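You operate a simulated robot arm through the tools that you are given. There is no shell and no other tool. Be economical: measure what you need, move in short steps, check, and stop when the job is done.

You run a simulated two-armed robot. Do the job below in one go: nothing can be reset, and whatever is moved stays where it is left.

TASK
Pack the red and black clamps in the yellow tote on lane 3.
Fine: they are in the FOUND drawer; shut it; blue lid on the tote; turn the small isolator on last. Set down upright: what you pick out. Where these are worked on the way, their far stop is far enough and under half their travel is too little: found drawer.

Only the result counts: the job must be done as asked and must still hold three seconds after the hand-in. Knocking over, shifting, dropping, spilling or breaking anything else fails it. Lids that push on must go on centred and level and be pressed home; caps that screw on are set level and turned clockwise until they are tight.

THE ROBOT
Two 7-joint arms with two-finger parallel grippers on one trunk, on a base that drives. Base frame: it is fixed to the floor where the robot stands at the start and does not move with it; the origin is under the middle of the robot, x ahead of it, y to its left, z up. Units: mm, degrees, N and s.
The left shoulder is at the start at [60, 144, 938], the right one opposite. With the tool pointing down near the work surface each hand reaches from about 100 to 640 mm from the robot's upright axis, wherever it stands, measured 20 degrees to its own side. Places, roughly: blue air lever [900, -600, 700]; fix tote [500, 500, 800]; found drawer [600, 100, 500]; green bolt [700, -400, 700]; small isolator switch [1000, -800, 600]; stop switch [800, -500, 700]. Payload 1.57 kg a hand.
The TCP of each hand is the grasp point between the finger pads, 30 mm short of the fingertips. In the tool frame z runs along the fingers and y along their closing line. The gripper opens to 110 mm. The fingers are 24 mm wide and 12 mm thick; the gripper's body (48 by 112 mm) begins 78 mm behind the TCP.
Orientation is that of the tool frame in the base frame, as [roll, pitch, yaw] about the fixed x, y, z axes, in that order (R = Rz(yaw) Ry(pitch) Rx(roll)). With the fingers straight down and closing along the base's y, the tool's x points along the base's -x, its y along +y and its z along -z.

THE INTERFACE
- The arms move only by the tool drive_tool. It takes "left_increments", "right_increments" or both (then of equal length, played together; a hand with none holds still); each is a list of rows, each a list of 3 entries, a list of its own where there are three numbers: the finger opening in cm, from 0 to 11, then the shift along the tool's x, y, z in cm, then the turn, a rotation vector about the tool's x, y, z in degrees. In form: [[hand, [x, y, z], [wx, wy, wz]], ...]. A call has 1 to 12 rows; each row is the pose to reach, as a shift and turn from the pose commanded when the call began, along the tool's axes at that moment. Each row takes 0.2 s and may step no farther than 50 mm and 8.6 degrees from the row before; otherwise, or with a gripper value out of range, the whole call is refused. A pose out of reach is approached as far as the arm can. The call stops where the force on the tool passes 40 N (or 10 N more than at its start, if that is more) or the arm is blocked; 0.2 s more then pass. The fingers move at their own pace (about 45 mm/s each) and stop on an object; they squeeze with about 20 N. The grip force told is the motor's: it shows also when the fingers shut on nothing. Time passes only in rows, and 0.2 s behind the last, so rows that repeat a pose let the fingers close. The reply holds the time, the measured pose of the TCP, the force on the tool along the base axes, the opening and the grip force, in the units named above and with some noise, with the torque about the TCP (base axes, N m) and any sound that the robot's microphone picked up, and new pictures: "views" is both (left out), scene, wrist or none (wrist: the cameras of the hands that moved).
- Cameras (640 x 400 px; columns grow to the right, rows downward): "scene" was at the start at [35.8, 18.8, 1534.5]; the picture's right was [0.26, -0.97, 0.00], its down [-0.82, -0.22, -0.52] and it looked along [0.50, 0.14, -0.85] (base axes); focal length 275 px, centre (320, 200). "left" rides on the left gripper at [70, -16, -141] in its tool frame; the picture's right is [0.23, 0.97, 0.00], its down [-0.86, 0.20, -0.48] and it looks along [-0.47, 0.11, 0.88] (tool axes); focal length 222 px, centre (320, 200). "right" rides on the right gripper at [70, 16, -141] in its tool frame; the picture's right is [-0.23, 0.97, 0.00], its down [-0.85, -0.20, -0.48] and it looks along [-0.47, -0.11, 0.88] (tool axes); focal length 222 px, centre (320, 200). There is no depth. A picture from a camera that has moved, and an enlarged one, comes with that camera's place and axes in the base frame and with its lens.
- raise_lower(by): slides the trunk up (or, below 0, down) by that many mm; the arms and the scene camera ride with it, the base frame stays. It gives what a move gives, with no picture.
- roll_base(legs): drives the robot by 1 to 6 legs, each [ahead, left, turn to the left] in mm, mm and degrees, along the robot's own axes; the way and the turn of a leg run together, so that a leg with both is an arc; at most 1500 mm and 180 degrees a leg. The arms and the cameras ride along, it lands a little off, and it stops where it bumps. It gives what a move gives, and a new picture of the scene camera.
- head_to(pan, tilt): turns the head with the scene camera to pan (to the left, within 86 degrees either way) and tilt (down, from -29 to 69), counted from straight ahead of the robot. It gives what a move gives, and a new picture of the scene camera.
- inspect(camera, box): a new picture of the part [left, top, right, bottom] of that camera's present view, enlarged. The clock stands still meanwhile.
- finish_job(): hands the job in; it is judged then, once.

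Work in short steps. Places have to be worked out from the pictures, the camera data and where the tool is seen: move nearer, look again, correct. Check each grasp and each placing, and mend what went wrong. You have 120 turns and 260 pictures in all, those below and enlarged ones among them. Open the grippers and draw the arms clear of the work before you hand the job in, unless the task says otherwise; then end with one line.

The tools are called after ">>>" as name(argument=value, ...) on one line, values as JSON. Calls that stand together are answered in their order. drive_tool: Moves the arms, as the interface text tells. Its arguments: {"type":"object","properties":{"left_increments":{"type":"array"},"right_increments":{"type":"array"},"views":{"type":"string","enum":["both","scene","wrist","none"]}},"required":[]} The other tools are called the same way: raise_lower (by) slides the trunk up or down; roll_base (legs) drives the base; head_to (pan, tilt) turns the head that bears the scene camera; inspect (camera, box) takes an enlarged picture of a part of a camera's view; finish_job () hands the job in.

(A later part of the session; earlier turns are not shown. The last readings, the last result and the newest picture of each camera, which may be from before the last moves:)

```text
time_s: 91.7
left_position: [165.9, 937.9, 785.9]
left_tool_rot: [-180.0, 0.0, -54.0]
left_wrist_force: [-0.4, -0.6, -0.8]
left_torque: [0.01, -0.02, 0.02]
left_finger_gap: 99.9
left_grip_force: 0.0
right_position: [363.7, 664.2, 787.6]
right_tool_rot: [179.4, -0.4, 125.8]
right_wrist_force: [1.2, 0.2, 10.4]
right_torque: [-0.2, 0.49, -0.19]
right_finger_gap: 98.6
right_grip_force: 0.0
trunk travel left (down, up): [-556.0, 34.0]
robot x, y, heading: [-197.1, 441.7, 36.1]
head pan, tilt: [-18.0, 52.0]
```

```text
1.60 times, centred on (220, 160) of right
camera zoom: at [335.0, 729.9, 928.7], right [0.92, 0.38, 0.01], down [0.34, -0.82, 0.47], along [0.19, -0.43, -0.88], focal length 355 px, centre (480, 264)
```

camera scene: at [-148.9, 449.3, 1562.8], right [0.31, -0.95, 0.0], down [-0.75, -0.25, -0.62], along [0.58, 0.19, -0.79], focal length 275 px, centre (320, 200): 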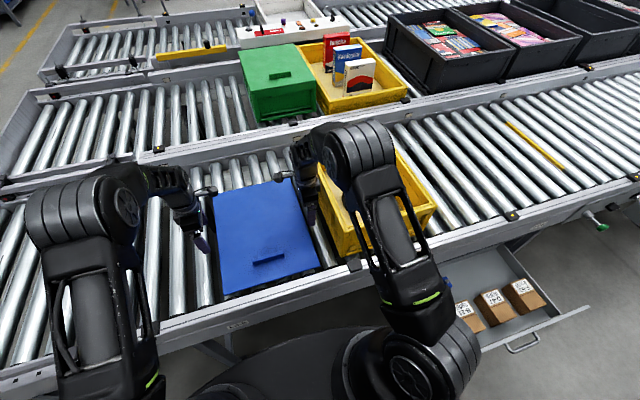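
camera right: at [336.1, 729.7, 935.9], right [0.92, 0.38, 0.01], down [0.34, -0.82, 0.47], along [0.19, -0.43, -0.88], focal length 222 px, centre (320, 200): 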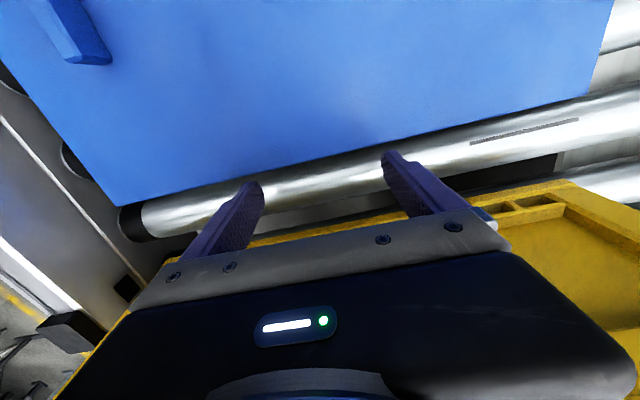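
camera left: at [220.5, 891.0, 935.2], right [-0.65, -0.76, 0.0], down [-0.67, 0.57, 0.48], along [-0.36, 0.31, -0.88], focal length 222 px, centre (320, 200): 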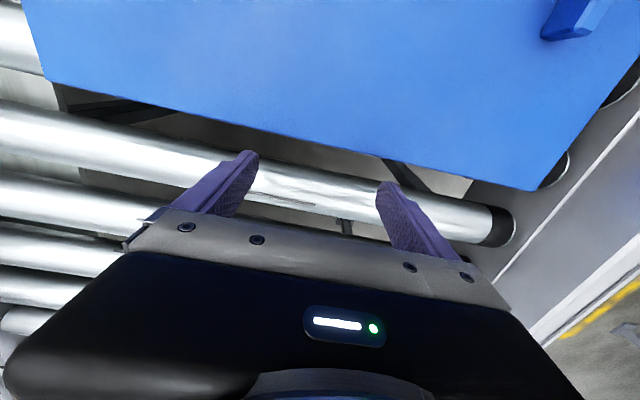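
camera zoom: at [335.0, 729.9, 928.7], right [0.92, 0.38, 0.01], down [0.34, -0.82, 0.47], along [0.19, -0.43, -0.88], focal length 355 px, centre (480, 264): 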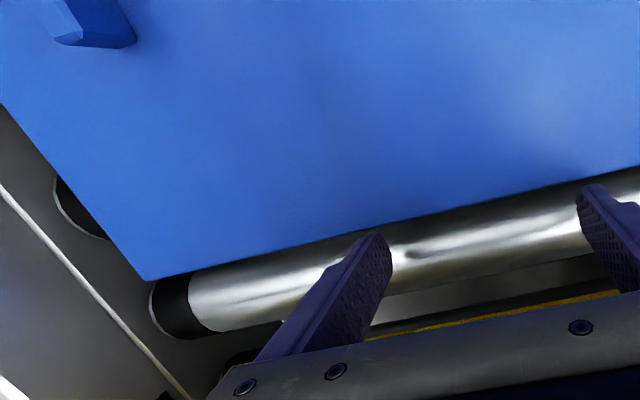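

The lid is a thin plate with a ridge handle. I close in from both sides: left 16 mm, right 4 mm, tips just above the rollers.

>>> drive_tool(right_increments=[[10, [0, 0, -0.3], [0, 0, 0]], [10, [0.2, 0, -0.3], [0, 0, 0]], [10, [0.4, 0, -0.3], [0, 0, 0]], [10, [0.4, 0, -0.3], [0, 0, 0]], [10, [0.4, 0, -0.3], [0, 0, 0]]], left_increments=[[10, [0, 0, -0.3], [0, 0, 0]], [10, [0.4, 0, -0.3], [0, 0, 0]], [10, [0.8, 0, -0.3], [0, 0, 0]], [10, [1.2, 0, -0.3], [0, 0, 0]], [10, [1.6, 0, -0.3], [0, 0, 0]]], views="none")

>>> inspect(camera="left", box=[120, 60, 520, 260])

>>> inspect(camera="right", box=[120, 60, 520, 260])

```text
time_s: 92.9
left_position: [175.4, 923.3, 788.9]
left_tool_rot: [180.0, 0.1, -54.0]
left_wrist_force: [-0.5, 0.4, 0.3]
left_torque: [-0.01, -0.01, -0.02]
left_finger_gap: 99.8
left_grip_force: 0.1
right_position: [361.3, 666.8, 791.0]
right_tool_rot: [179.5, -0.3, 125.8]
right_wrist_force: [-0.1, -0.4, -1.6]
right_torque: [0.04, -0.01, 0.02]
right_finger_gap: 100.3
right_grip_force: 0.0
trunk travel left (down, up): [-556.0, 34.0]
robot x, y, heading: [-198.4, 446.2, 35.9]
head pan, tilt: [-18.0, 52.0]
```

```text
1.60 times, centred on (320, 160) of left
camera zoom: at [230.8, 877.7, 929.1], right [-0.65, -0.76, 0.0], down [-0.66, 0.57, 0.48], along [-0.36, 0.31, -0.88], focal length 355 px, centre (320, 264)
```

zoom: 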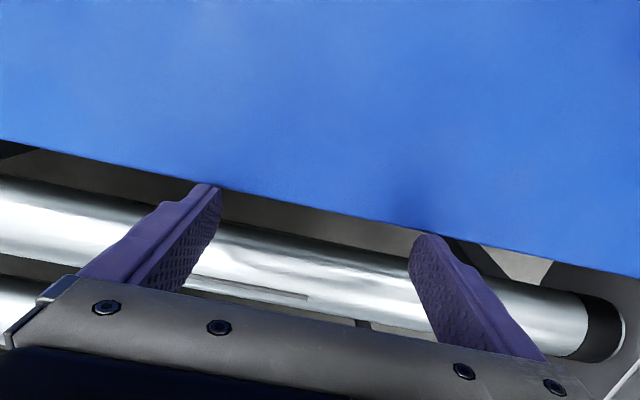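

```text
1.60 times, centred on (320, 160) of right
camera zoom: at [333.4, 732.7, 932.3], right [0.92, 0.38, 0.01], down [0.34, -0.82, 0.47], along [0.19, -0.43, -0.88], focal length 355 px, centre (320, 264)
```

zoom: 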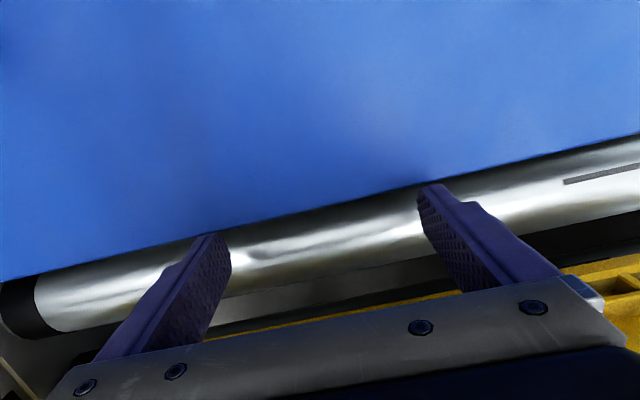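

Fingertips are right at both edges. I squeeze in small steps and read the forces.

>>> drive_tool(right_increments=[[10, [0.1, 0, 0], [0, 0, 0]], [10, [0.2, 0, 0], [0, 0, 0]], [10, [0.3, 0, 0], [0, 0, 0]], [10, [0.4, 0, 0], [0, 0, 0]]], left_increments=[[10, [0.1, 0, 0], [0, 0, 0]], [10, [0.2, 0, 0], [0, 0, 0]], [10, [0.3, 0, 0], [0, 0, 0]], [10, [0.4, 0, 0], [0, 0, 0]]], views="none")

```text
time_s: 93.9
left_position: [178.0, 921.6, 788.9]
left_tool_rot: [-180.0, 0.0, -53.9]
left_wrist_force: [0.4, 0.2, 0.7]
left_torque: [0.0, -0.01, -0.02]
left_finger_gap: 100.1
left_grip_force: 0.0
right_position: [359.6, 670.6, 789.8]
right_tool_rot: [179.4, -0.4, 125.7]
right_wrist_force: [0.2, -0.1, 0.1]
right_torque: [0.01, -0.03, 0.04]
right_finger_gap: 100.0
right_grip_force: 0.1
trunk travel left (down, up): [-556.0, 34.0]
robot x, y, heading: [-196.6, 444.8, 36.5]
head pan, tilt: [-18.0, 52.0]
```

No contact yet; the lid is a bit narrower than thought. I continue in 1–1.5 mm steps.

>>> drive_tool(right_increments=[[10, [0.15, 0, 0], [0, 0, 0]], [10, [0.3, 0, 0], [0, 0, 0]], [10, [0.4, 0, 0], [0, 0, 0]], [10, [0.5, 0, 0], [0, 0, 0]]], left_increments=[[10, [0.1, 0, 0], [0, 0, 0]], [10, [0.2, 0, 0], [0, 0, 0]], [10, [0.3, 0, 0], [0, 0, 0]], [10, [0.4, 0, 0], [0, 0, 0]]], views="none")

>>> inspect(camera="left", box=[120, 60, 520, 260])

>>> inspect(camera="right", box=[120, 60, 520, 260])

```text
time_s: 94.9
left_position: [180.3, 918.6, 787.6]
left_tool_rot: [-179.9, 0.1, -53.8]
left_wrist_force: [0.2, -0.7, 0.7]
left_torque: [-0.01, 0.05, 0.0]
left_finger_gap: 100.1
left_grip_force: 0.0
right_position: [355.0, 675.3, 791.4]
right_tool_rot: [179.3, -0.4, 125.8]
right_wrist_force: [0.5, 0.4, -0.6]
right_torque: [0.01, 0.02, -0.04]
right_finger_gap: 100.1
right_grip_force: 0.0
trunk travel left (down, up): [-556.0, 34.0]
robot x, y, heading: [-192.1, 441.1, 36.1]
head pan, tilt: [-18.0, 52.0]
```

```text
1.60 times, centred on (320, 160) of left
camera zoom: at [235.2, 872.2, 929.0], right [-0.65, -0.76, 0.0], down [-0.66, 0.57, 0.48], along [-0.36, 0.31, -0.88], focal length 355 px, centre (320, 264)
```

zoom: 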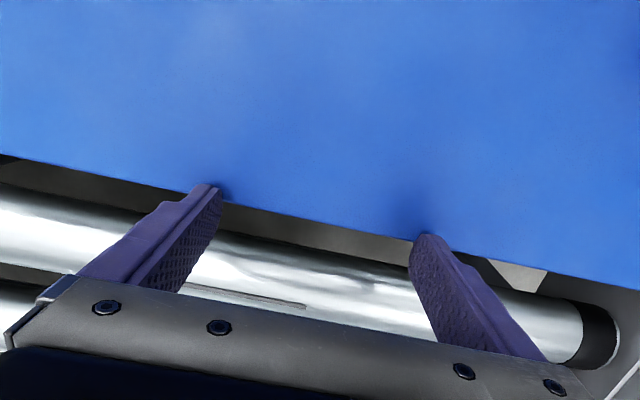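

```text
1.60 times, centred on (320, 160) of right
camera zoom: at [328.3, 740.9, 932.5], right [0.92, 0.38, 0.01], down [0.34, -0.82, 0.47], along [0.19, -0.43, -0.88], focal length 355 px, centre (320, 264)
```

zoom: 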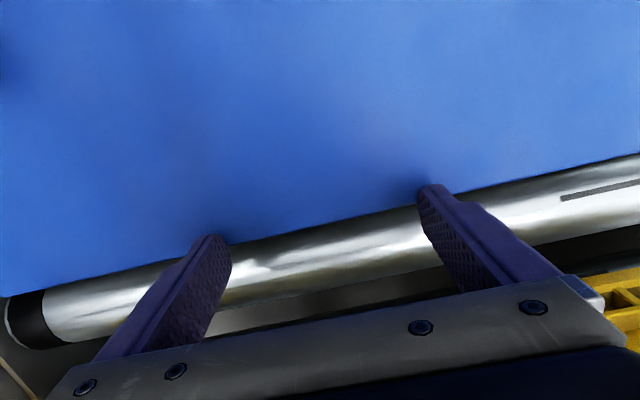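

The fingertips are over the lid's top without force, so the lid's top is below z≈760: it is a very thin plate. I back out, then probe lower beside it.

>>> drive_tool(right_increments=[[10, [-0.8, 0, 0], [0, 0, 0]], [10, [-1.6, 0, 0], [0, 0, 0]], [10, [-1.6, 0, 0.3], [0, 0, 0]], [10, [-1.6, 0, 0.6], [0, 0, 0]], [10, [-1.6, 0, 0.9], [0, 0, 0]]], left_increments=[[10, [-0.8, 0, 0], [0, 0, 0]], [10, [-1.6, 0, 0], [0, 0, 0]], [10, [-1.6, 0, 0.3], [0, 0, 0]], [10, [-1.6, 0, 0.6], [0, 0, 0]], [10, [-1.6, 0, 0.9], [0, 0, 0]]], views="none")

>>> inspect(camera="right", box=[120, 60, 520, 260])

```text
time_s: 96.1
left_position: [171.5, 931.8, 778.7]
left_tool_rot: [180.0, -0.1, -53.9]
left_wrist_force: [-0.9, -0.4, -0.1]
left_torque: [0.0, 0.02, 0.04]
left_finger_gap: 100.0
left_grip_force: 0.0
right_position: [368.2, 663.8, 782.9]
right_tool_rot: [179.4, -0.4, 125.8]
right_wrist_force: [0.1, -0.7, -0.3]
right_torque: [0.0, 0.01, -0.01]
right_finger_gap: 100.0
right_grip_force: 0.1
trunk travel left (down, up): [-556.0, 34.0]
robot x, y, heading: [-197.4, 442.1, 36.2]
head pan, tilt: [-18.0, 52.0]
```

```text
1.60 times, centred on (320, 160) of right
camera zoom: at [338.5, 728.5, 923.1], right [0.92, 0.38, 0.01], down [0.34, -0.82, 0.47], along [0.19, -0.43, -0.88], focal length 355 px, centre (320, 264)
```

zoom: 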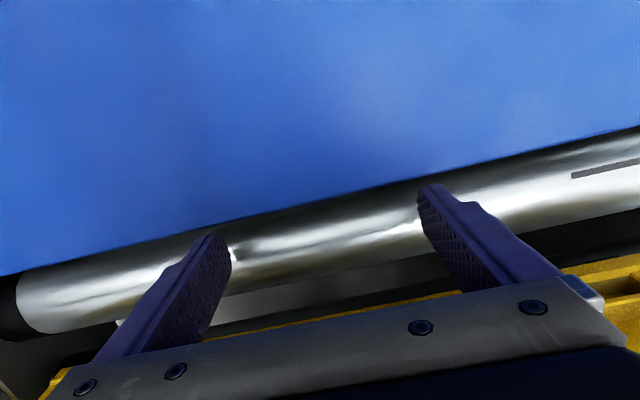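

No contact at tip z 753 here, so the earlier touch was the lid's top (≈757). I probe down further for the roller.

>>> drive_tool(right_increments=[[10, [0, 0, 0.2], [0, 0, 0]], [10, [0, 0, 0.4], [0, 0, 0]], [10, [0, 0, 0.6], [0, 0, 0]], [10, [0, 0, 0.8], [0, 0, 0]], [10, [0, 0, 1.0], [0, 0, 0]]], left_increments=[[10, [0, 0, 0.1], [0, 0, 0]], [10, [0, 0, 0.2], [0, 0, 0]], [10, [0, 0, 0.3], [0, 0, 0]], [10, [0, 0, 0.4], [0, 0, 0]], [10, [0, 0, 0.5], [0, 0, 0]]], views="none")

```text
time_s: 97.3
left_position: [171.5, 930.9, 773.9]
left_tool_rot: [180.0, 0.0, -53.9]
left_wrist_force: [-0.5, 0.0, -0.1]
left_torque: [-0.02, 0.02, -0.03]
left_finger_gap: 99.9
left_grip_force: 0.1
right_position: [366.2, 662.6, 771.2]
right_tool_rot: [179.4, -0.3, 125.8]
right_wrist_force: [-0.1, -0.8, -0.2]
right_torque: [0.01, 0.02, 0.04]
right_finger_gap: 100.0
right_grip_force: 0.1
trunk travel left (down, up): [-556.0, 34.0]
robot x, y, heading: [-194.1, 445.1, 36.0]
head pan, tilt: [-18.0, 52.0]
```

Tips are now at z≈742 with no roller contact, well below the lid's top. I close in again from both sides in small steps.

>>> drive_tool(right_increments=[[10, [0, 0, 0], [0, 0, 0]], [10, [0, 0, 0], [0, 0, 0]], [10, [0.1, 0, 0], [0, 0, 0]], [10, [0.2, 0, 0], [0, 0, 0]], [10, [0.3, 0, 0], [0, 0, 0]], [10, [0.4, 0, 0], [0, 0, 0]]], left_increments=[[10, [0.3, 0, 0], [0, 0, 0]], [10, [0.6, 0, 0], [0, 0, 0]], [10, [0.7, 0, 0], [0, 0, 0]], [10, [0.8, 0, 0], [0, 0, 0]], [10, [0.9, 0, 0], [0, 0, 0]], [10, [1.0, 0, 0], [0, 0, 0]]], views="none")

```text
time_s: 98.7
left_position: [175.3, 924.6, 774.7]
left_tool_rot: [180.0, 0.3, -53.9]
left_wrist_force: [-9.8, 16.8, 3.2]
left_torque: [0.29, 0.19, -0.79]
left_finger_gap: 100.0
left_grip_force: 0.0
right_position: [365.4, 663.5, 772.8]
right_tool_rot: [179.3, -0.1, 125.8]
right_wrist_force: [9.7, -15.6, -1.2]
right_torque: [-0.11, -0.4, 0.97]
right_finger_gap: 100.5
right_grip_force: 0.1
trunk travel left (down, up): [-556.0, 34.0]
robot x, y, heading: [-193.8, 442.7, 36.1]
head pan, tilt: [-18.0, 52.0]
```

Both hands now feel opposing 19 N: the lid is squeezed, but mainly by the front fingers. I toe both hands by 0.8 degrees to load the rear fingers and squeeze a bit more.

>>> drive_tool(right_increments=[[10, [0.05, 0, 0], [0, 0, -0.4]], [10, [0.1, 0, 0], [0, 0, -0.8]], [10, [0.2, 0, 0], [0, 0, -0.8]]], left_increments=[[10, [0.05, 0, 0], [0, 0, 0.4]], [10, [0.1, 0, 0], [0, 0, 0.8]], [10, [0.2, 0, 0], [0, 0, 0.8]]], views="none")

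```text
time_s: 99.5
left_position: [174.8, 925.0, 774.1]
left_tool_rot: [179.8, 0.4, -54.3]
left_wrist_force: [-19.2, 26.1, 0.3]
left_torque: [0.59, 0.2, 1.67]
left_finger_gap: 100.3
left_grip_force: 0.1
right_position: [364.8, 663.4, 772.2]
right_tool_rot: [179.3, 0.0, 126.2]
right_wrist_force: [19.4, -25.5, 0.5]
right_torque: [-0.65, -0.09, -1.65]
right_finger_gap: 100.2
right_grip_force: 0.5
trunk travel left (down, up): [-556.0, 34.0]
robot x, y, heading: [-196.0, 439.8, 36.3]
head pan, tilt: [-18.0, 52.0]
```

Now 32 N, but carried by the rear fingers; I turn back 0.3 degrees to balance.

>>> drive_tool(right_increments=[[10, [0, 0, 0], [0, 0, 0.3]], [10, [0, 0, 0], [0, 0, 0.35]]], left_increments=[[10, [0, 0, 0], [0, 0, -0.3]], [10, [0, 0, 0], [0, 0, -0.35]]], views="none")

```text
time_s: 100.1
left_position: [174.5, 925.3, 773.9]
left_tool_rot: [180.0, 0.4, -54.1]
left_wrist_force: [-17.1, 26.2, 2.9]
left_torque: [0.31, 0.57, 1.29]
left_finger_gap: 100.5
left_grip_force: 0.0
right_position: [364.7, 663.9, 772.1]
right_tool_rot: [179.4, 0.1, 126.0]
right_wrist_force: [18.0, -24.8, -2.3]
right_torque: [-0.33, -0.6, -0.96]
right_finger_gap: 99.7
right_grip_force: 0.3
trunk travel left (down, up): [-556.0, 34.0]
robot x, y, heading: [-194.9, 445.2, 36.1]
head pan, tilt: [-18.0, 52.0]
```

Nearly balanced; another 0.3 degrees.

>>> drive_tool(right_increments=[[10, [0, 0, 0], [0, 0, 0.2]], [10, [0, 0, 0], [0, 0, 0.2]]], left_increments=[[10, [0, 0, 0], [0, 0, -0.25]], [10, [0, 0, 0], [0, 0, -0.25]]], views="none")

```text
time_s: 100.7
left_position: [174.1, 925.2, 774.8]
left_tool_rot: [180.0, 0.4, -54.0]
left_wrist_force: [-18.2, 24.5, 1.3]
left_torque: [0.63, 0.13, -0.11]
left_finger_gap: 100.3
left_grip_force: 0.3
right_position: [366.0, 663.0, 772.4]
right_tool_rot: [179.4, 0.0, 126.0]
right_wrist_force: [18.3, -25.9, -2.2]
right_torque: [-0.48, -0.34, 0.15]
right_finger_gap: 100.0
right_grip_force: 0.2
trunk travel left (down, up): [-556.0, 34.0]
robot x, y, heading: [-193.8, 442.4, 36.3]
head pan, tilt: [-18.0, 52.0]
```

Balanced at 31 N on all four fingertips. I lift 20 mm and check.

>>> drive_tool(right_increments=[[10, [0, 0, -0.5], [0, 0, 0]], [10, [0, 0, -1], [0, 0, 0]], [10, [0, 0, -2], [0, 0, 0]], [10, [0, 0, -2], [0, 0, 0]]], left_increments=[[10, [0, 0, -0.5], [0, 0, 0]], [10, [0, 0, -1], [0, 0, 0]], [10, [0, 0, -2], [0, 0, 0]], [10, [0, 0, -2], [0, 0, 0]]], views="both")

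```text
time_s: 101.7
left_position: [176.1, 924.5, 793.9]
left_tool_rot: [179.9, 0.4, -54.0]
left_wrist_force: [-21.1, 24.0, -2.2]
left_torque: [0.79, -0.06, -1.13]
left_finger_gap: 100.4
left_grip_force: 0.4
right_position: [365.8, 662.7, 792.9]
right_tool_rot: [179.3, 0.1, 125.9]
right_wrist_force: [20.6, -23.9, -2.0]
right_torque: [-0.8, 0.1, 0.22]
right_finger_gap: 100.0
right_grip_force: 0.4
trunk travel left (down, up): [-556.0, 34.0]
robot x, y, heading: [-199.2, 442.8, 36.4]
head pan, tilt: [-18.0, 52.0]
camera scene: at [-148.3, 449.7, 1562.7], right [0.31, -0.95, 0.0], down [-0.75, -0.25, -0.62], along [0.58, 0.19, -0.79], focal length 275 px, centre (320, 200)
camera right: at [336.4, 729.4, 932.6], right [0.92, 0.39, 0.01], down [0.33, -0.81, 0.48], along [0.19, -0.44, -0.88], focal length 222 px, centre (320, 200)
camera left: at [231.1, 877.9, 934.3], right [-0.66, -0.76, 0.0], down [-0.66, 0.57, 0.49], along [-0.37, 0.32, -0.87], focal length 222 px, centre (320, 200)
```

scene: 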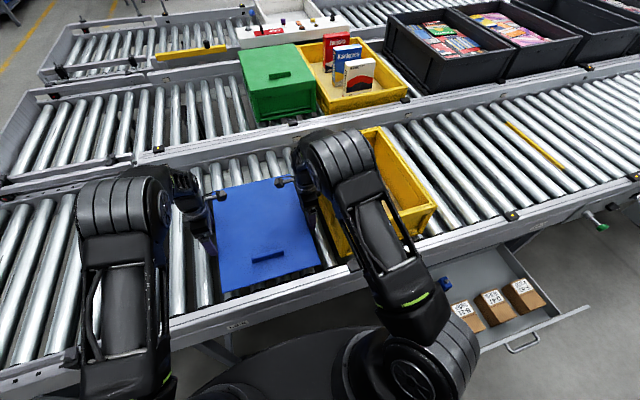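
right: 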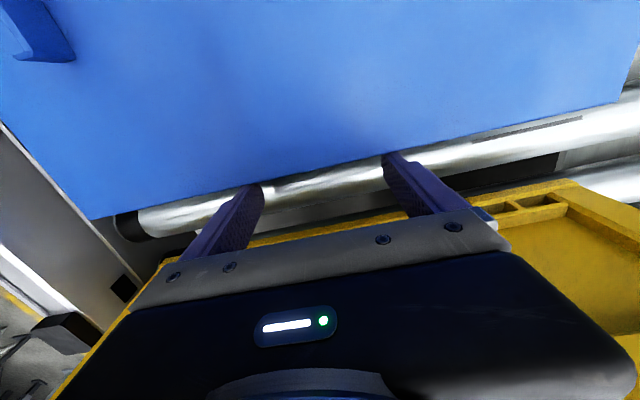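
left: 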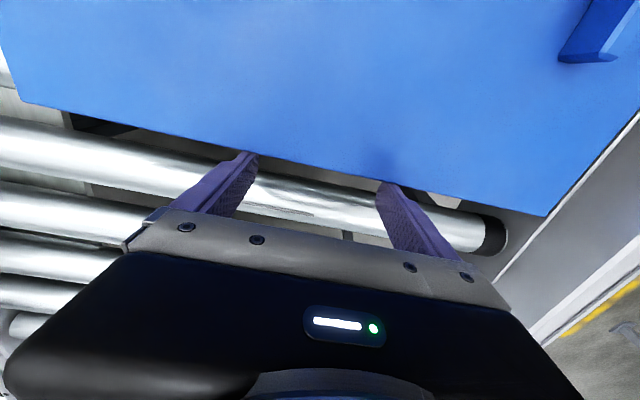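

The lid is off the rollers and level (about 2 N a side). I raise it another 175 mm smoothly.

>>> drive_tool(right_increments=[[10, [0, 0, -1.5], [0, 0, 0]], [10, [0, 0, -3], [0, 0, 0]], [10, [0, 0, -4.5], [0, 0, 0]], [10, [0, 0, -6], [0, 0, 0]], [10, [0, 0, -7.5], [0, 0, 0]], [10, [0, 0, -9], [0, 0, 0]], [10, [0, 0, -10.5], [0, 0, 0]], [10, [0, 0, -12], [0, 0, 0]], [10, [0, 0, -13.5], [0, 0, 0]], [10, [0, 0, -15], [0, 0, 0]], [10, [0, 0, -16.5], [0, 0, 0]], [10, [0, 0, -17.5], [0, 0, 0]]], left_increments=[[10, [0, 0, -1.5], [0, 0, 0]], [10, [0, 0, -3], [0, 0, 0]], [10, [0, 0, -4.5], [0, 0, 0]], [10, [0, 0, -6], [0, 0, 0]], [10, [0, 0, -7.5], [0, 0, 0]], [10, [0, 0, -9], [0, 0, 0]], [10, [0, 0, -10.5], [0, 0, 0]], [10, [0, 0, -12], [0, 0, 0]], [10, [0, 0, -13.5], [0, 0, 0]], [10, [0, 0, -15], [0, 0, 0]], [10, [0, 0, -16.5], [0, 0, 0]], [10, [0, 0, -17.5], [0, 0, 0]]], views="scene")

```text
time_s: 104.3
left_position: [175.0, 925.5, 970.3]
left_tool_rot: [180.0, 0.5, -54.0]
left_wrist_force: [-19.6, 22.5, -2.3]
left_torque: [0.73, 0.06, -1.11]
left_finger_gap: 102.8
left_grip_force: 1.6
right_position: [363.6, 662.1, 967.4]
right_tool_rot: [179.4, 0.1, 125.9]
right_wrist_force: [19.4, -23.0, -2.5]
right_torque: [-0.73, 0.0, 0.54]
right_finger_gap: 100.2
right_grip_force: 0.1
trunk travel left (down, up): [-556.0, 34.0]
robot x, y, heading: [-193.5, 441.9, 36.0]
head pan, tilt: [-18.0, 52.0]
camera scene: at [-148.7, 449.4, 1562.7], right [0.31, -0.95, 0.0], down [-0.75, -0.24, -0.62], along [0.58, 0.19, -0.79], focal length 275 px, centre (320, 200)
```

scene: 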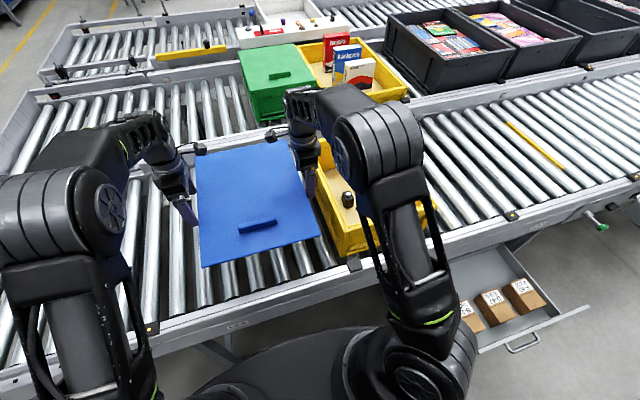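

Lid bottom is at about z 940, above the rim (≈910). I carry it by driving right; first 330 mm, then I look.

>>> roll_base(legs=[[0, -180, 0], [0, -150, 0]])

>>> head_to(pan=0, tilt=55)

>>> inspect(camera="right", box=[0, 0, 640, 400])

>>> inspect(camera="left", box=[0, 0, 640, 400])

```text
time_s: 106.7
left_position: [369.4, 660.0, 970.5]
left_tool_rot: [179.9, 0.5, -53.9]
left_wrist_force: [-16.1, 24.5, -2.2]
left_torque: [0.37, 0.66, -0.44]
left_finger_gap: 103.1
left_grip_force: 2.0
right_position: [557.9, 396.3, 967.3]
right_tool_rot: [179.4, 0.0, 125.9]
right_wrist_force: [16.9, -24.2, -1.9]
right_torque: [-0.24, -0.59, 0.78]
right_finger_gap: 100.2
right_grip_force: 0.1
trunk travel left (down, up): [-556.0, 34.0]
robot x, y, heading: [-4.3, 175.5, 35.9]
head pan, tilt: [-18.0, 52.0]
camera scene: at [45.7, 182.5, 1562.7], right [0.31, -0.95, 0.0], down [-0.75, -0.24, -0.61], along [0.58, 0.19, -0.79], focal length 275 px, centre (320, 200)
```

scene: 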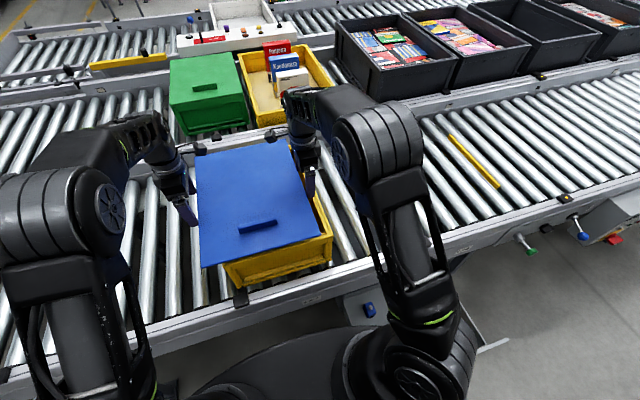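

```text
time_s: 107.5
left_position: [368.8, 659.8, 970.8]
left_tool_rot: [-180.0, 0.4, -54.0]
left_wrist_force: [0.2, 0.2, 0.3]
left_torque: [-0.02, -0.02, -0.01]
left_finger_gap: 99.7
left_grip_force: 0.0
right_position: [557.2, 397.0, 965.9]
right_tool_rot: [179.3, 0.1, 126.0]
right_wrist_force: [0.6, -0.4, 0.5]
right_torque: [0.01, -0.01, 0.0]
right_finger_gap: 99.9
right_grip_force: 0.1
trunk travel left (down, up): [-556.0, 34.0]
robot x, y, heading: [-6.4, 177.8, 35.7]
head pan, tilt: [0.0, 55.0]
camera scene: at [31.4, 202.7, 1558.9], right [0.59, -0.81, 0.0], down [-0.66, -0.48, -0.57], along [0.46, 0.34, -0.82], focal length 275 px, centre (320, 200)
```

scene: 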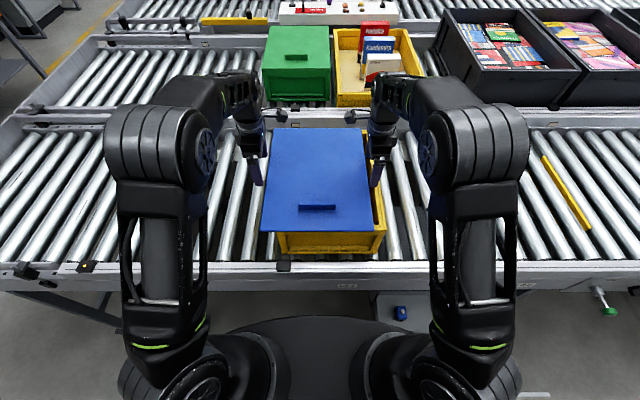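

```text
1.00 times, centred on (320, 200) of right (not enlarged: the box is as wide or as high as the picture)
camera zoom: at [528.2, 463.3, 1108.0], right [0.92, 0.39, 0.01], down [0.34, -0.81, 0.48], along [0.19, -0.44, -0.88], focal length 222 px, centre (320, 200)
```

zoom: 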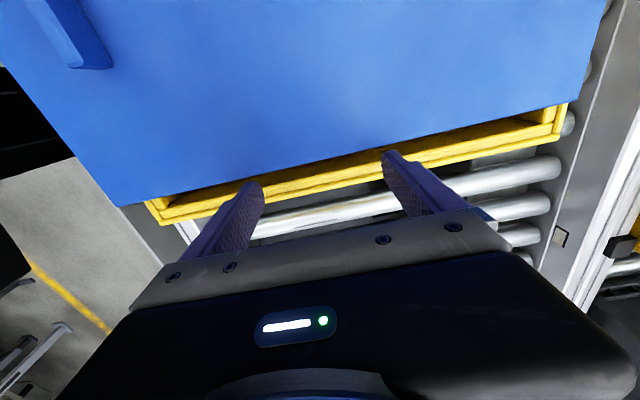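

```text
1.00 times, centred on (320, 200) of left (not enlarged: the box is as wide or as high as the picture)
camera zoom: at [423.6, 612.3, 1110.1], right [-0.65, -0.76, 0.0], down [-0.66, 0.57, 0.49], along [-0.37, 0.32, -0.87], focal length 222 px, centre (320, 200)
```

zoom: 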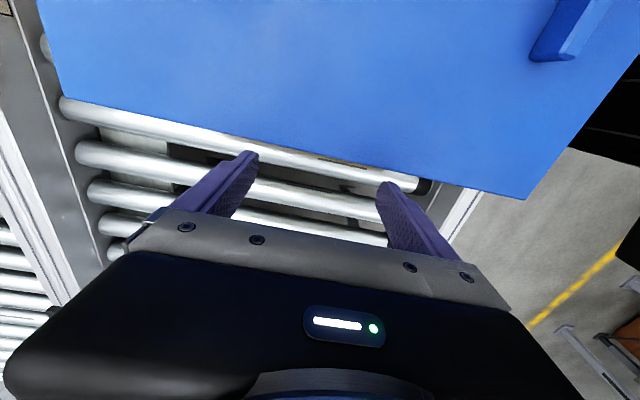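

The forces vanished: the lid has slipped out of the squeeze and now lies on the tote's rim, offset to the left. I look closely before doing anything.

>>> inspect(camera="scene", box=[230, 110, 420, 270])

>>> inspect(camera="right", box=[100, 60, 420, 260])

>>> inspect(camera="left", box=[200, 60, 560, 260])

```text
2.50 times, centred on (325, 190) of scene
camera zoom: at [31.4, 202.7, 1558.9], right [0.59, -0.81, 0.0], down [-0.66, -0.48, -0.57], along [0.46, 0.34, -0.82], focal length 688 px, centre (308, 225)
```

zoom: 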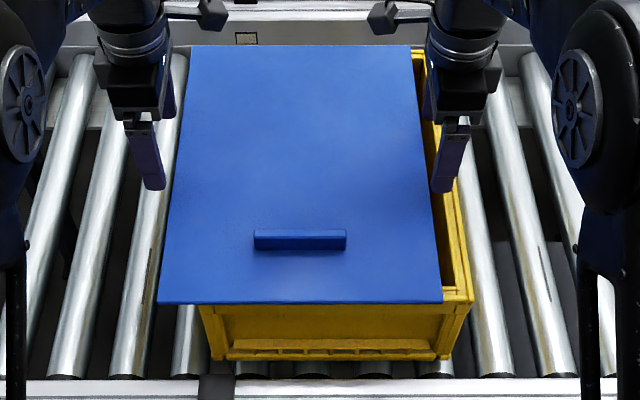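

```text
2.00 times, centred on (260, 160) of right
camera zoom: at [528.2, 463.3, 1108.0], right [0.92, 0.39, 0.01], down [0.34, -0.81, 0.48], along [0.19, -0.44, -0.88], focal length 444 px, centre (440, 280)
```

zoom: 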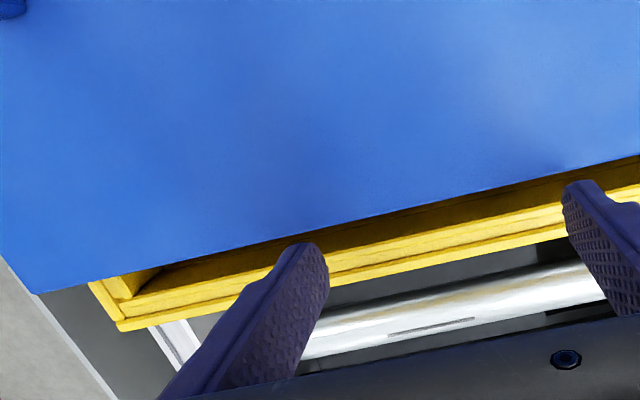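

```text
1.78 times, centred on (380, 160) of left
camera zoom: at [423.6, 612.3, 1110.1], right [-0.65, -0.76, 0.0], down [-0.66, 0.57, 0.49], along [-0.37, 0.32, -0.87], focal length 395 px, centre (213, 271)
```

zoom: 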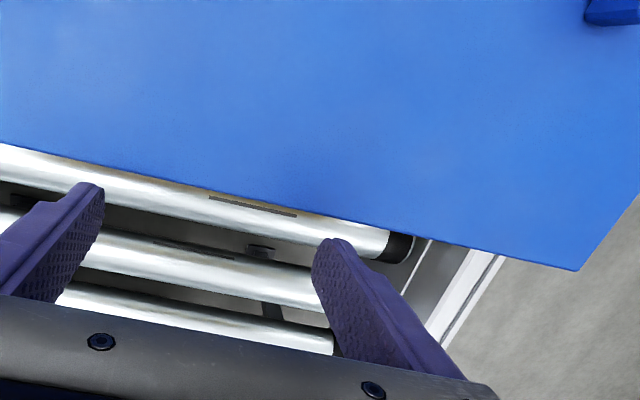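

The lid lies flat on the rim, about 35 mm too far left. Rather than lifting again I'll take it by the handle and slide it on the rim. I raise both hands, bring the left over the handle (N≈558, D≈-154), the right off to the side.

>>> drive_tool(right_increments=[[10, [-0.5, 0, -2.5], [0, 0, 0]], [10, [-0.5, 0, -6], [0, 0, 0]], [10, [-4, 0, -9], [0, 0, 0]], [10, [-8, 0, -10], [0, 0, 0]], [10, [-12, 0, -10], [0, 0, 0]], [10, [-14, 0, -10], [0, 0, 0]], [10, [-14, 0, -10], [0, 0, 0]], [10, [-14, 0, -10], [0, 0, 0]], [10, [-14, 0, -10], [0, 0, 0]]], left_increments=[[10, [-0.5, 0, -2.5], [0, 0, 0]], [10, [-0.5, 0, -6], [0, 0, 0]], [8, [2.5, 2.5, -7], [0, 0, 0]], [6, [5.5, 5, -7], [0, 0, 0]], [6, [8.5, 7.5, -7], [0, 0, 0]], [6, [11.5, 10, -7], [0, 0, 0]], [6, [14, 12, -7], [0, 0, 0]], [6, [16.3, 12.8, -7], [0, 0, 0]], [6, [16.3, 12.8, -7], [0, 0, 0]]], views="both")

```text
time_s: 109.5
left_position: [360.8, 450.4, 1038.4]
left_tool_rot: [179.9, 0.4, -54.0]
left_wrist_force: [0.6, 0.5, 0.9]
left_torque: [0.03, 0.01, -0.06]
left_finger_gap: 59.9
left_grip_force: 0.0
right_position: [639.6, 282.3, 1068.2]
right_tool_rot: [179.3, 0.1, 125.9]
right_wrist_force: [-0.1, 0.1, -0.6]
right_torque: [-0.02, 0.01, -0.02]
right_finger_gap: 99.9
right_grip_force: 0.1
trunk travel left (down, up): [-556.0, 34.0]
robot x, y, heading: [0.7, 174.5, 36.1]
head pan, tilt: [0.0, 55.0]
camera scene: at [30.9, 203.0, 1558.9], right [0.59, -0.81, 0.0], down [-0.66, -0.48, -0.57], along [0.46, 0.34, -0.82], focal length 275 px, centre (320, 200)
camera right: at [609.6, 349.3, 1209.1], right [0.92, 0.39, 0.01], down [0.34, -0.81, 0.48], along [0.19, -0.44, -0.88], focal length 222 px, centre (320, 200)
camera left: at [416.5, 403.3, 1178.3], right [-0.65, -0.76, 0.0], down [-0.66, 0.57, 0.48], along [-0.37, 0.32, -0.87], focal length 222 px, centre (320, 200)
```

scene: 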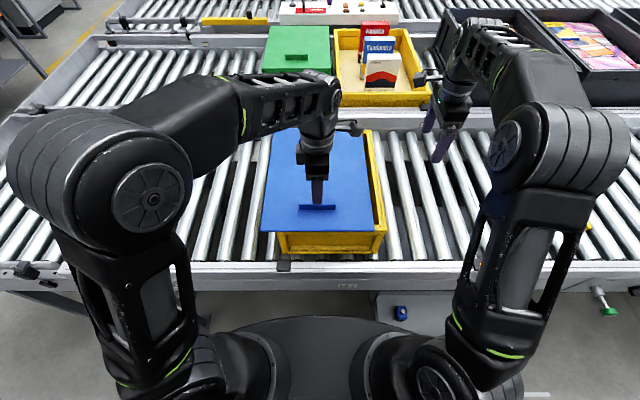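
right: 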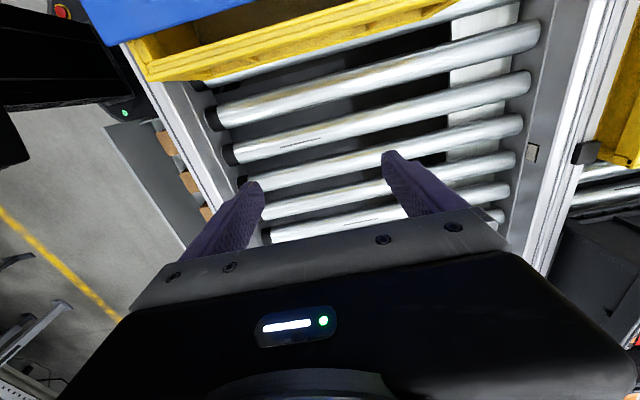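
left: 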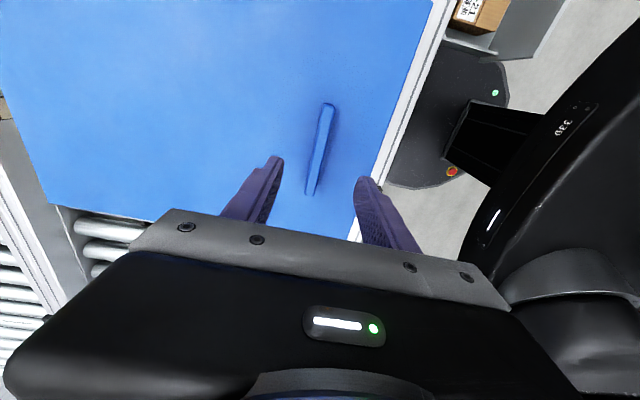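

The left hand is centred on the handle within 2 mm. I lower it astride the handle, last part in 3 mm steps to touch.

>>> drive_tool(left_increments=[[6, [0, 0, 3], [0, 0, 0]], [6, [0, 0, 6], [0, 0, 0]], [6, [0, 0, 6.6], [0, 0, 0]], [6, [0, 0, 6.9], [0, 0, 0]], [6, [0, 0, 7.2], [0, 0, 0]], [6, [0, 0, 7.5], [0, 0, 0]]], views="wrist")

>>> inspect(camera="left", box=[220, 70, 420, 195])

```text
time_s: 110.9
left_position: [360.4, 452.2, 963.1]
left_tool_rot: [-179.9, 0.3, -54.0]
left_wrist_force: [-0.1, -0.2, 0.4]
left_torque: [-0.03, -0.01, -0.01]
left_finger_gap: 60.0
left_grip_force: 0.1
right_position: [639.2, 282.8, 1067.6]
right_tool_rot: [179.4, 0.1, 125.9]
right_wrist_force: [0.2, 0.0, -1.1]
right_torque: [-0.02, -0.02, -0.01]
right_finger_gap: 99.8
right_grip_force: 0.0
trunk travel left (down, up): [-556.0, 34.0]
robot x, y, heading: [-0.9, 177.8, 35.9]
head pan, tilt: [0.0, 55.0]
camera left: at [416.0, 405.2, 1103.4], right [-0.65, -0.76, 0.0], down [-0.66, 0.57, 0.49], along [-0.37, 0.32, -0.87], focal length 222 px, centre (320, 200)
```

left: 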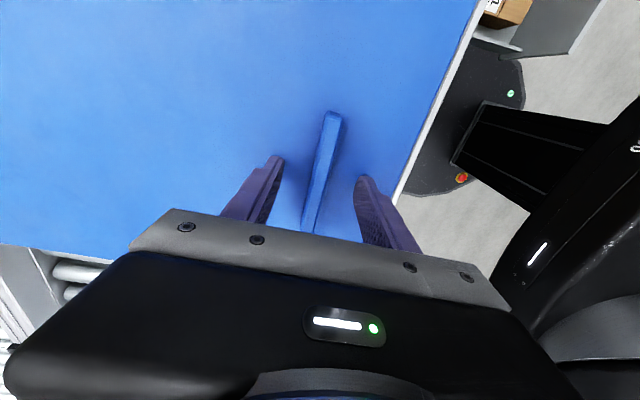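

```text
3.20 times, centred on (320, 132) of left
camera zoom: at [416.0, 405.2, 1103.4], right [-0.65, -0.76, 0.0], down [-0.66, 0.57, 0.49], along [-0.37, 0.32, -0.87], focal length 711 px, centre (320, 416)
```

zoom: 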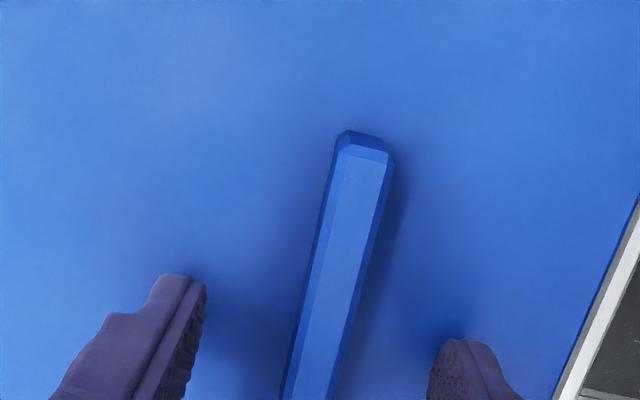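

Still no touch at tip z 933. I continue down up to 14 mm.

>>> drive_tool(left_increments=[[6, [0, 0, 0.3], [0, 0, 0]], [6, [0, 0, 0.6], [0, 0, 0]], [6, [0, 0, 0.9], [0, 0, 0]], [6, [0, 0, 1.2], [0, 0, 0]]], views="none")

```text
time_s: 112.0
left_position: [362.7, 454.0, 956.8]
left_tool_rot: [-179.6, 0.2, -54.0]
left_wrist_force: [-3.8, 0.5, 20.0]
left_torque: [-0.48, 0.7, 0.04]
left_finger_gap: 62.5
left_grip_force: 1.4
right_position: [638.6, 282.3, 1069.3]
right_tool_rot: [179.4, 0.1, 125.9]
right_wrist_force: [0.0, -1.1, -0.8]
right_torque: [0.0, 0.02, 0.01]
right_finger_gap: 100.0
right_grip_force: 0.1
trunk travel left (down, up): [-556.0, 34.0]
robot x, y, heading: [-4.7, 177.4, 36.0]
head pan, tilt: [0.0, 55.0]
stopped in row 4 (left hand): the force on the tool passed its limit at 43 N (the readings are from after the stop); the commanded pose is now the measured one
```

Touched the lid's top at z≈927. I rise 4 mm and close on the handle.

>>> drive_tool(left_increments=[[6, [0, 0, -0.4], [0, 0, 0]], [4, [0, 0, -0.4], [0, 0, 0]], [2, [0, 0, -0.4], [0, 0, 0]], [0.5, [0, 0, -0.4], [0, 0, 0]], [0.5, [0, 0, -0.4], [0, 0, 0]], [0.5, [0, 0, -0.4], [0, 0, 0]]], views="none")

>>> inspect(camera="scene", box=[230, 110, 420, 270])

```text
time_s: 113.4
left_position: [362.4, 452.3, 959.3]
left_tool_rot: [-179.6, 0.2, -54.0]
left_wrist_force: [0.8, 1.5, -0.4]
left_torque: [-0.23, 0.18, 0.21]
left_finger_gap: 11.7
left_grip_force: 19.6
right_position: [639.2, 283.7, 1067.8]
right_tool_rot: [179.4, 0.1, 126.0]
right_wrist_force: [-0.2, 0.0, 0.2]
right_torque: [0.05, -0.02, 0.0]
right_finger_gap: 99.7
right_grip_force: 0.1
trunk travel left (down, up): [-556.0, 34.0]
robot x, y, heading: [-3.8, 174.0, 36.3]
head pan, tilt: [0.0, 55.0]
```

```text
2.50 times, centred on (325, 190) of scene
camera zoom: at [31.4, 202.9, 1558.9], right [0.59, -0.81, 0.0], down [-0.66, -0.48, -0.57], along [0.46, 0.34, -0.82], focal length 688 px, centre (308, 225)
```

zoom: 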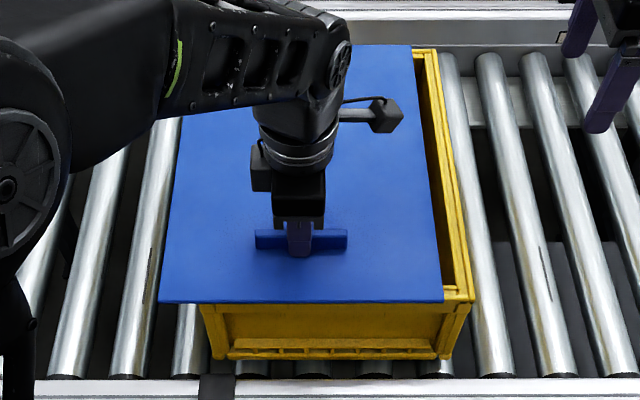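

The handle is held (11.7 mm). Tote's right rim is at D≈35 and the lid's right edge ≈0, so I slide the lid 35 mm right along the rim, with a trace of lift.

>>> drive_tool(left_increments=[[0.5, [0, 0, -0.2], [0, 0, 0]], [0.5, [0.6, 0, -0.2], [0, 0, 0]], [0.5, [1.2, 0, -0.2], [0, 0, 0]], [0.5, [1.8, 0, -0.2], [0, 0, 0]], [0.5, [2.4, 0, -0.2], [0, 0, 0]], [0.5, [3.0, 0, -0.2], [0, 0, 0]], [0.5, [3.5, 0, -0.2], [0, 0, 0]]], views="none")

>>> inspect(camera="scene", box=[230, 110, 420, 270])

>>> inspect(camera="right", box=[0, 0, 640, 400])

```text
time_s: 115.0
left_position: [383.1, 424.4, 961.9]
left_tool_rot: [-179.7, 0.2, -54.0]
left_wrist_force: [1.2, -0.4, -0.6]
left_torque: [-0.31, 0.42, 0.0]
left_finger_gap: 12.5
left_grip_force: 19.7
right_position: [638.9, 283.0, 1066.7]
right_tool_rot: [179.4, 0.1, 125.8]
right_wrist_force: [0.2, -0.1, 0.3]
right_torque: [0.01, 0.0, -0.01]
right_finger_gap: 100.2
right_grip_force: 0.1
trunk travel left (down, up): [-556.0, 34.0]
robot x, y, heading: [-4.6, 179.3, 36.3]
head pan, tilt: [0.0, 55.0]
```

```text
2.50 times, centred on (325, 190) of scene
camera zoom: at [31.6, 202.9, 1558.9], right [0.59, -0.81, 0.0], down [-0.66, -0.48, -0.57], along [0.46, 0.34, -0.82], focal length 688 px, centre (308, 225)
```

zoom: 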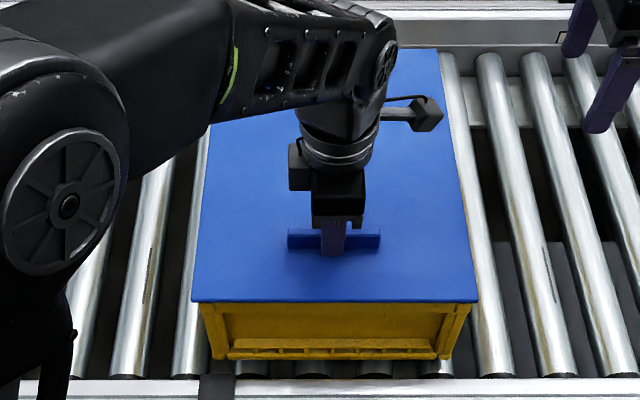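

```text
1.00 times, centred on (320, 200) of right (not enlarged: the box is as wide or as high as the picture)
camera zoom: at [610.2, 349.3, 1208.8], right [0.92, 0.39, 0.01], down [0.34, -0.81, 0.48], along [0.19, -0.44, -0.88], focal length 222 px, centre (320, 200)
```

zoom: 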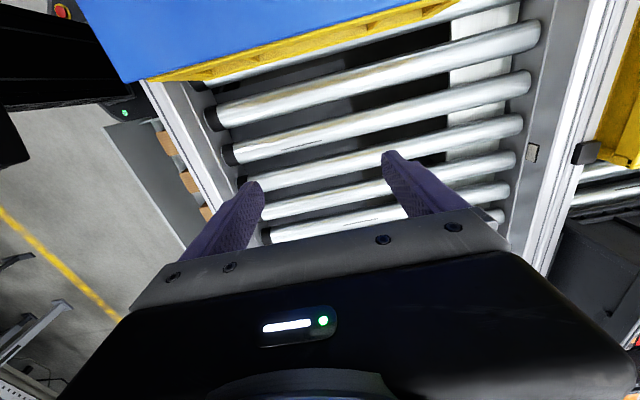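

D alignment is within 2 mm now. The front overhangs the tote's front rim by about 20 mm, so I slide 13 mm inward and 2 mm right.

>>> drive_tool(left_increments=[[0.5, [0.1, -0.5, 0], [0, 0, 0]], [0.5, [0.2, -1.0, 0], [0, 0, 0]], [0.5, [0.2, -1.3, 0], [0, 0, 0]], [0.5, [0.2, -1.3, 0], [0, 0, 0]]], right_increments=[[10, [0, 3, 0], [0, 0, 0]], [10, [0, 6, 0], [0, 0, 0]], [10, [0, 9, 0], [0, 0, 0]], [10, [0, 12, 0], [0, 0, 0]]], views="none")

>>> inspect(camera="scene", box=[230, 110, 420, 270])

>>> inspect(camera="right", box=[0, 0, 640, 400])

```text
time_s: 116.0
left_position: [393.9, 430.7, 962.6]
left_tool_rot: [-179.7, 0.3, -54.0]
left_wrist_force: [-1.4, 0.4, 0.7]
left_torque: [-0.29, 0.3, 0.02]
left_finger_gap: 12.6
left_grip_force: 20.4
right_position: [663.3, 298.5, 1068.9]
right_tool_rot: [179.4, 0.0, 126.0]
right_wrist_force: [-0.5, 0.2, -0.3]
right_torque: [0.0, 0.0, 0.01]
right_finger_gap: 100.0
right_grip_force: 0.1
right hand out of reach, approached as far as the arm can: row 2, 3, 4
trunk travel left (down, up): [-556.0, 34.0]
robot x, y, heading: [-4.9, 176.5, 36.1]
head pan, tilt: [0.0, 55.0]
```

```text
2.50 times, centred on (325, 190) of scene
camera zoom: at [31.3, 202.8, 1558.9], right [0.59, -0.81, 0.0], down [-0.66, -0.48, -0.57], along [0.46, 0.34, -0.82], focal length 688 px, centre (308, 225)
```

zoom: 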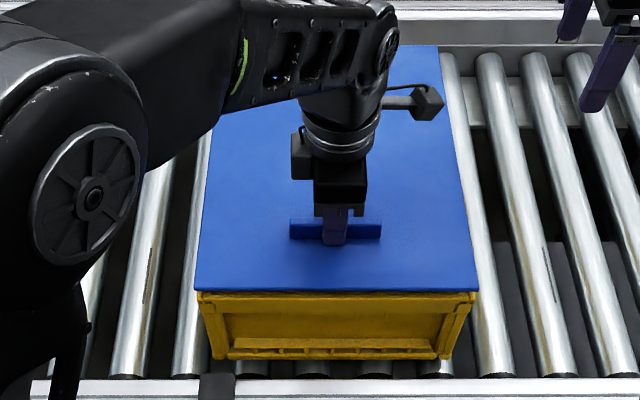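

```text
1.00 times, centred on (320, 200) of right (not enlarged: the box is as wide or as high as the picture)
camera zoom: at [634.7, 365.2, 1208.6], right [0.92, 0.39, 0.01], down [0.34, -0.81, 0.48], along [0.19, -0.44, -0.88], focal length 222 px, centre (320, 200)
```

zoom: 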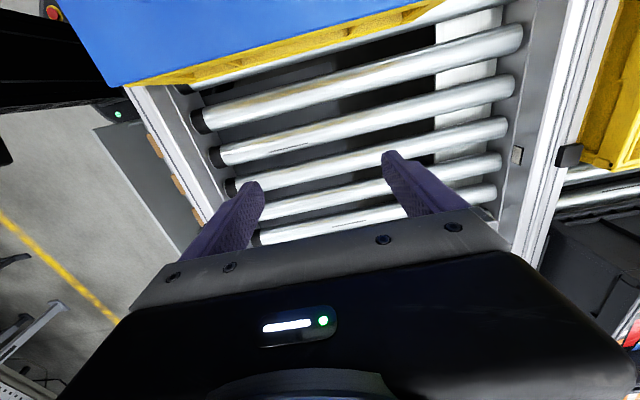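

The lid's front corners now sit almost on the tote's front corners. I zoom in on the front edge and corners.

>>> inspect(camera="scene", box=[365, 200, 429, 240])

>>> inspect(camera="scene", box=[290, 205, 354, 245])

>>> inspect(camera="scene", box=[370, 110, 434, 150])

```text
10.00 times, centred on (397, 220) of scene
camera zoom: at [31.3, 202.8, 1558.9], right [0.59, -0.81, 0.0], down [-0.66, -0.48, -0.57], along [0.46, 0.34, -0.82], focal length 2752 px, centre (-450, 0)
```

zoom: 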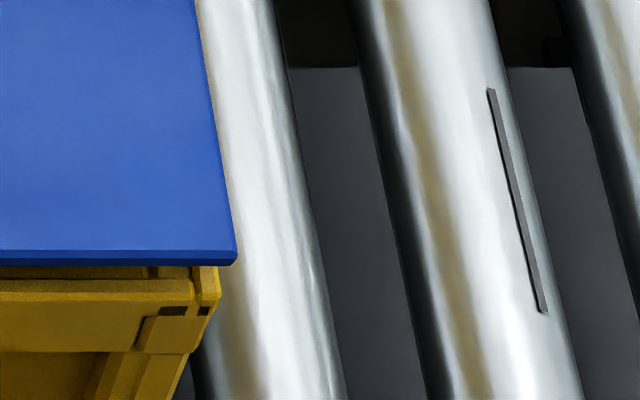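

```text
10.00 times, centred on (322, 225) of scene
camera zoom: at [31.3, 202.8, 1558.9], right [0.59, -0.81, 0.0], down [-0.66, -0.48, -0.57], along [0.46, 0.34, -0.82], focal length 2752 px, centre (300, -50)
```

zoom: 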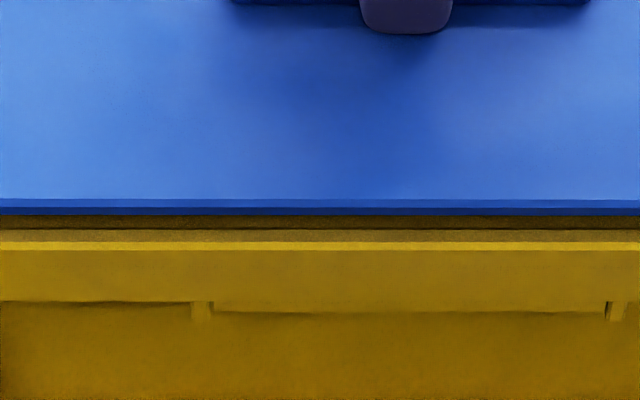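

```text
10.00 times, centred on (402, 130) of scene
camera zoom: at [31.3, 202.8, 1558.9], right [0.59, -0.81, 0.0], down [-0.66, -0.48, -0.57], along [0.46, 0.34, -0.82], focal length 2752 px, centre (-500, 900)
```

zoom: 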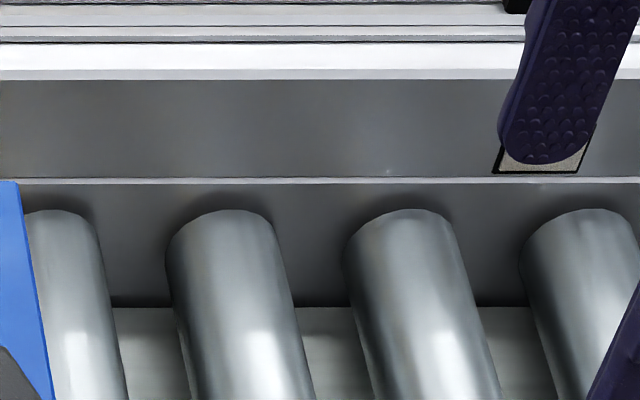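

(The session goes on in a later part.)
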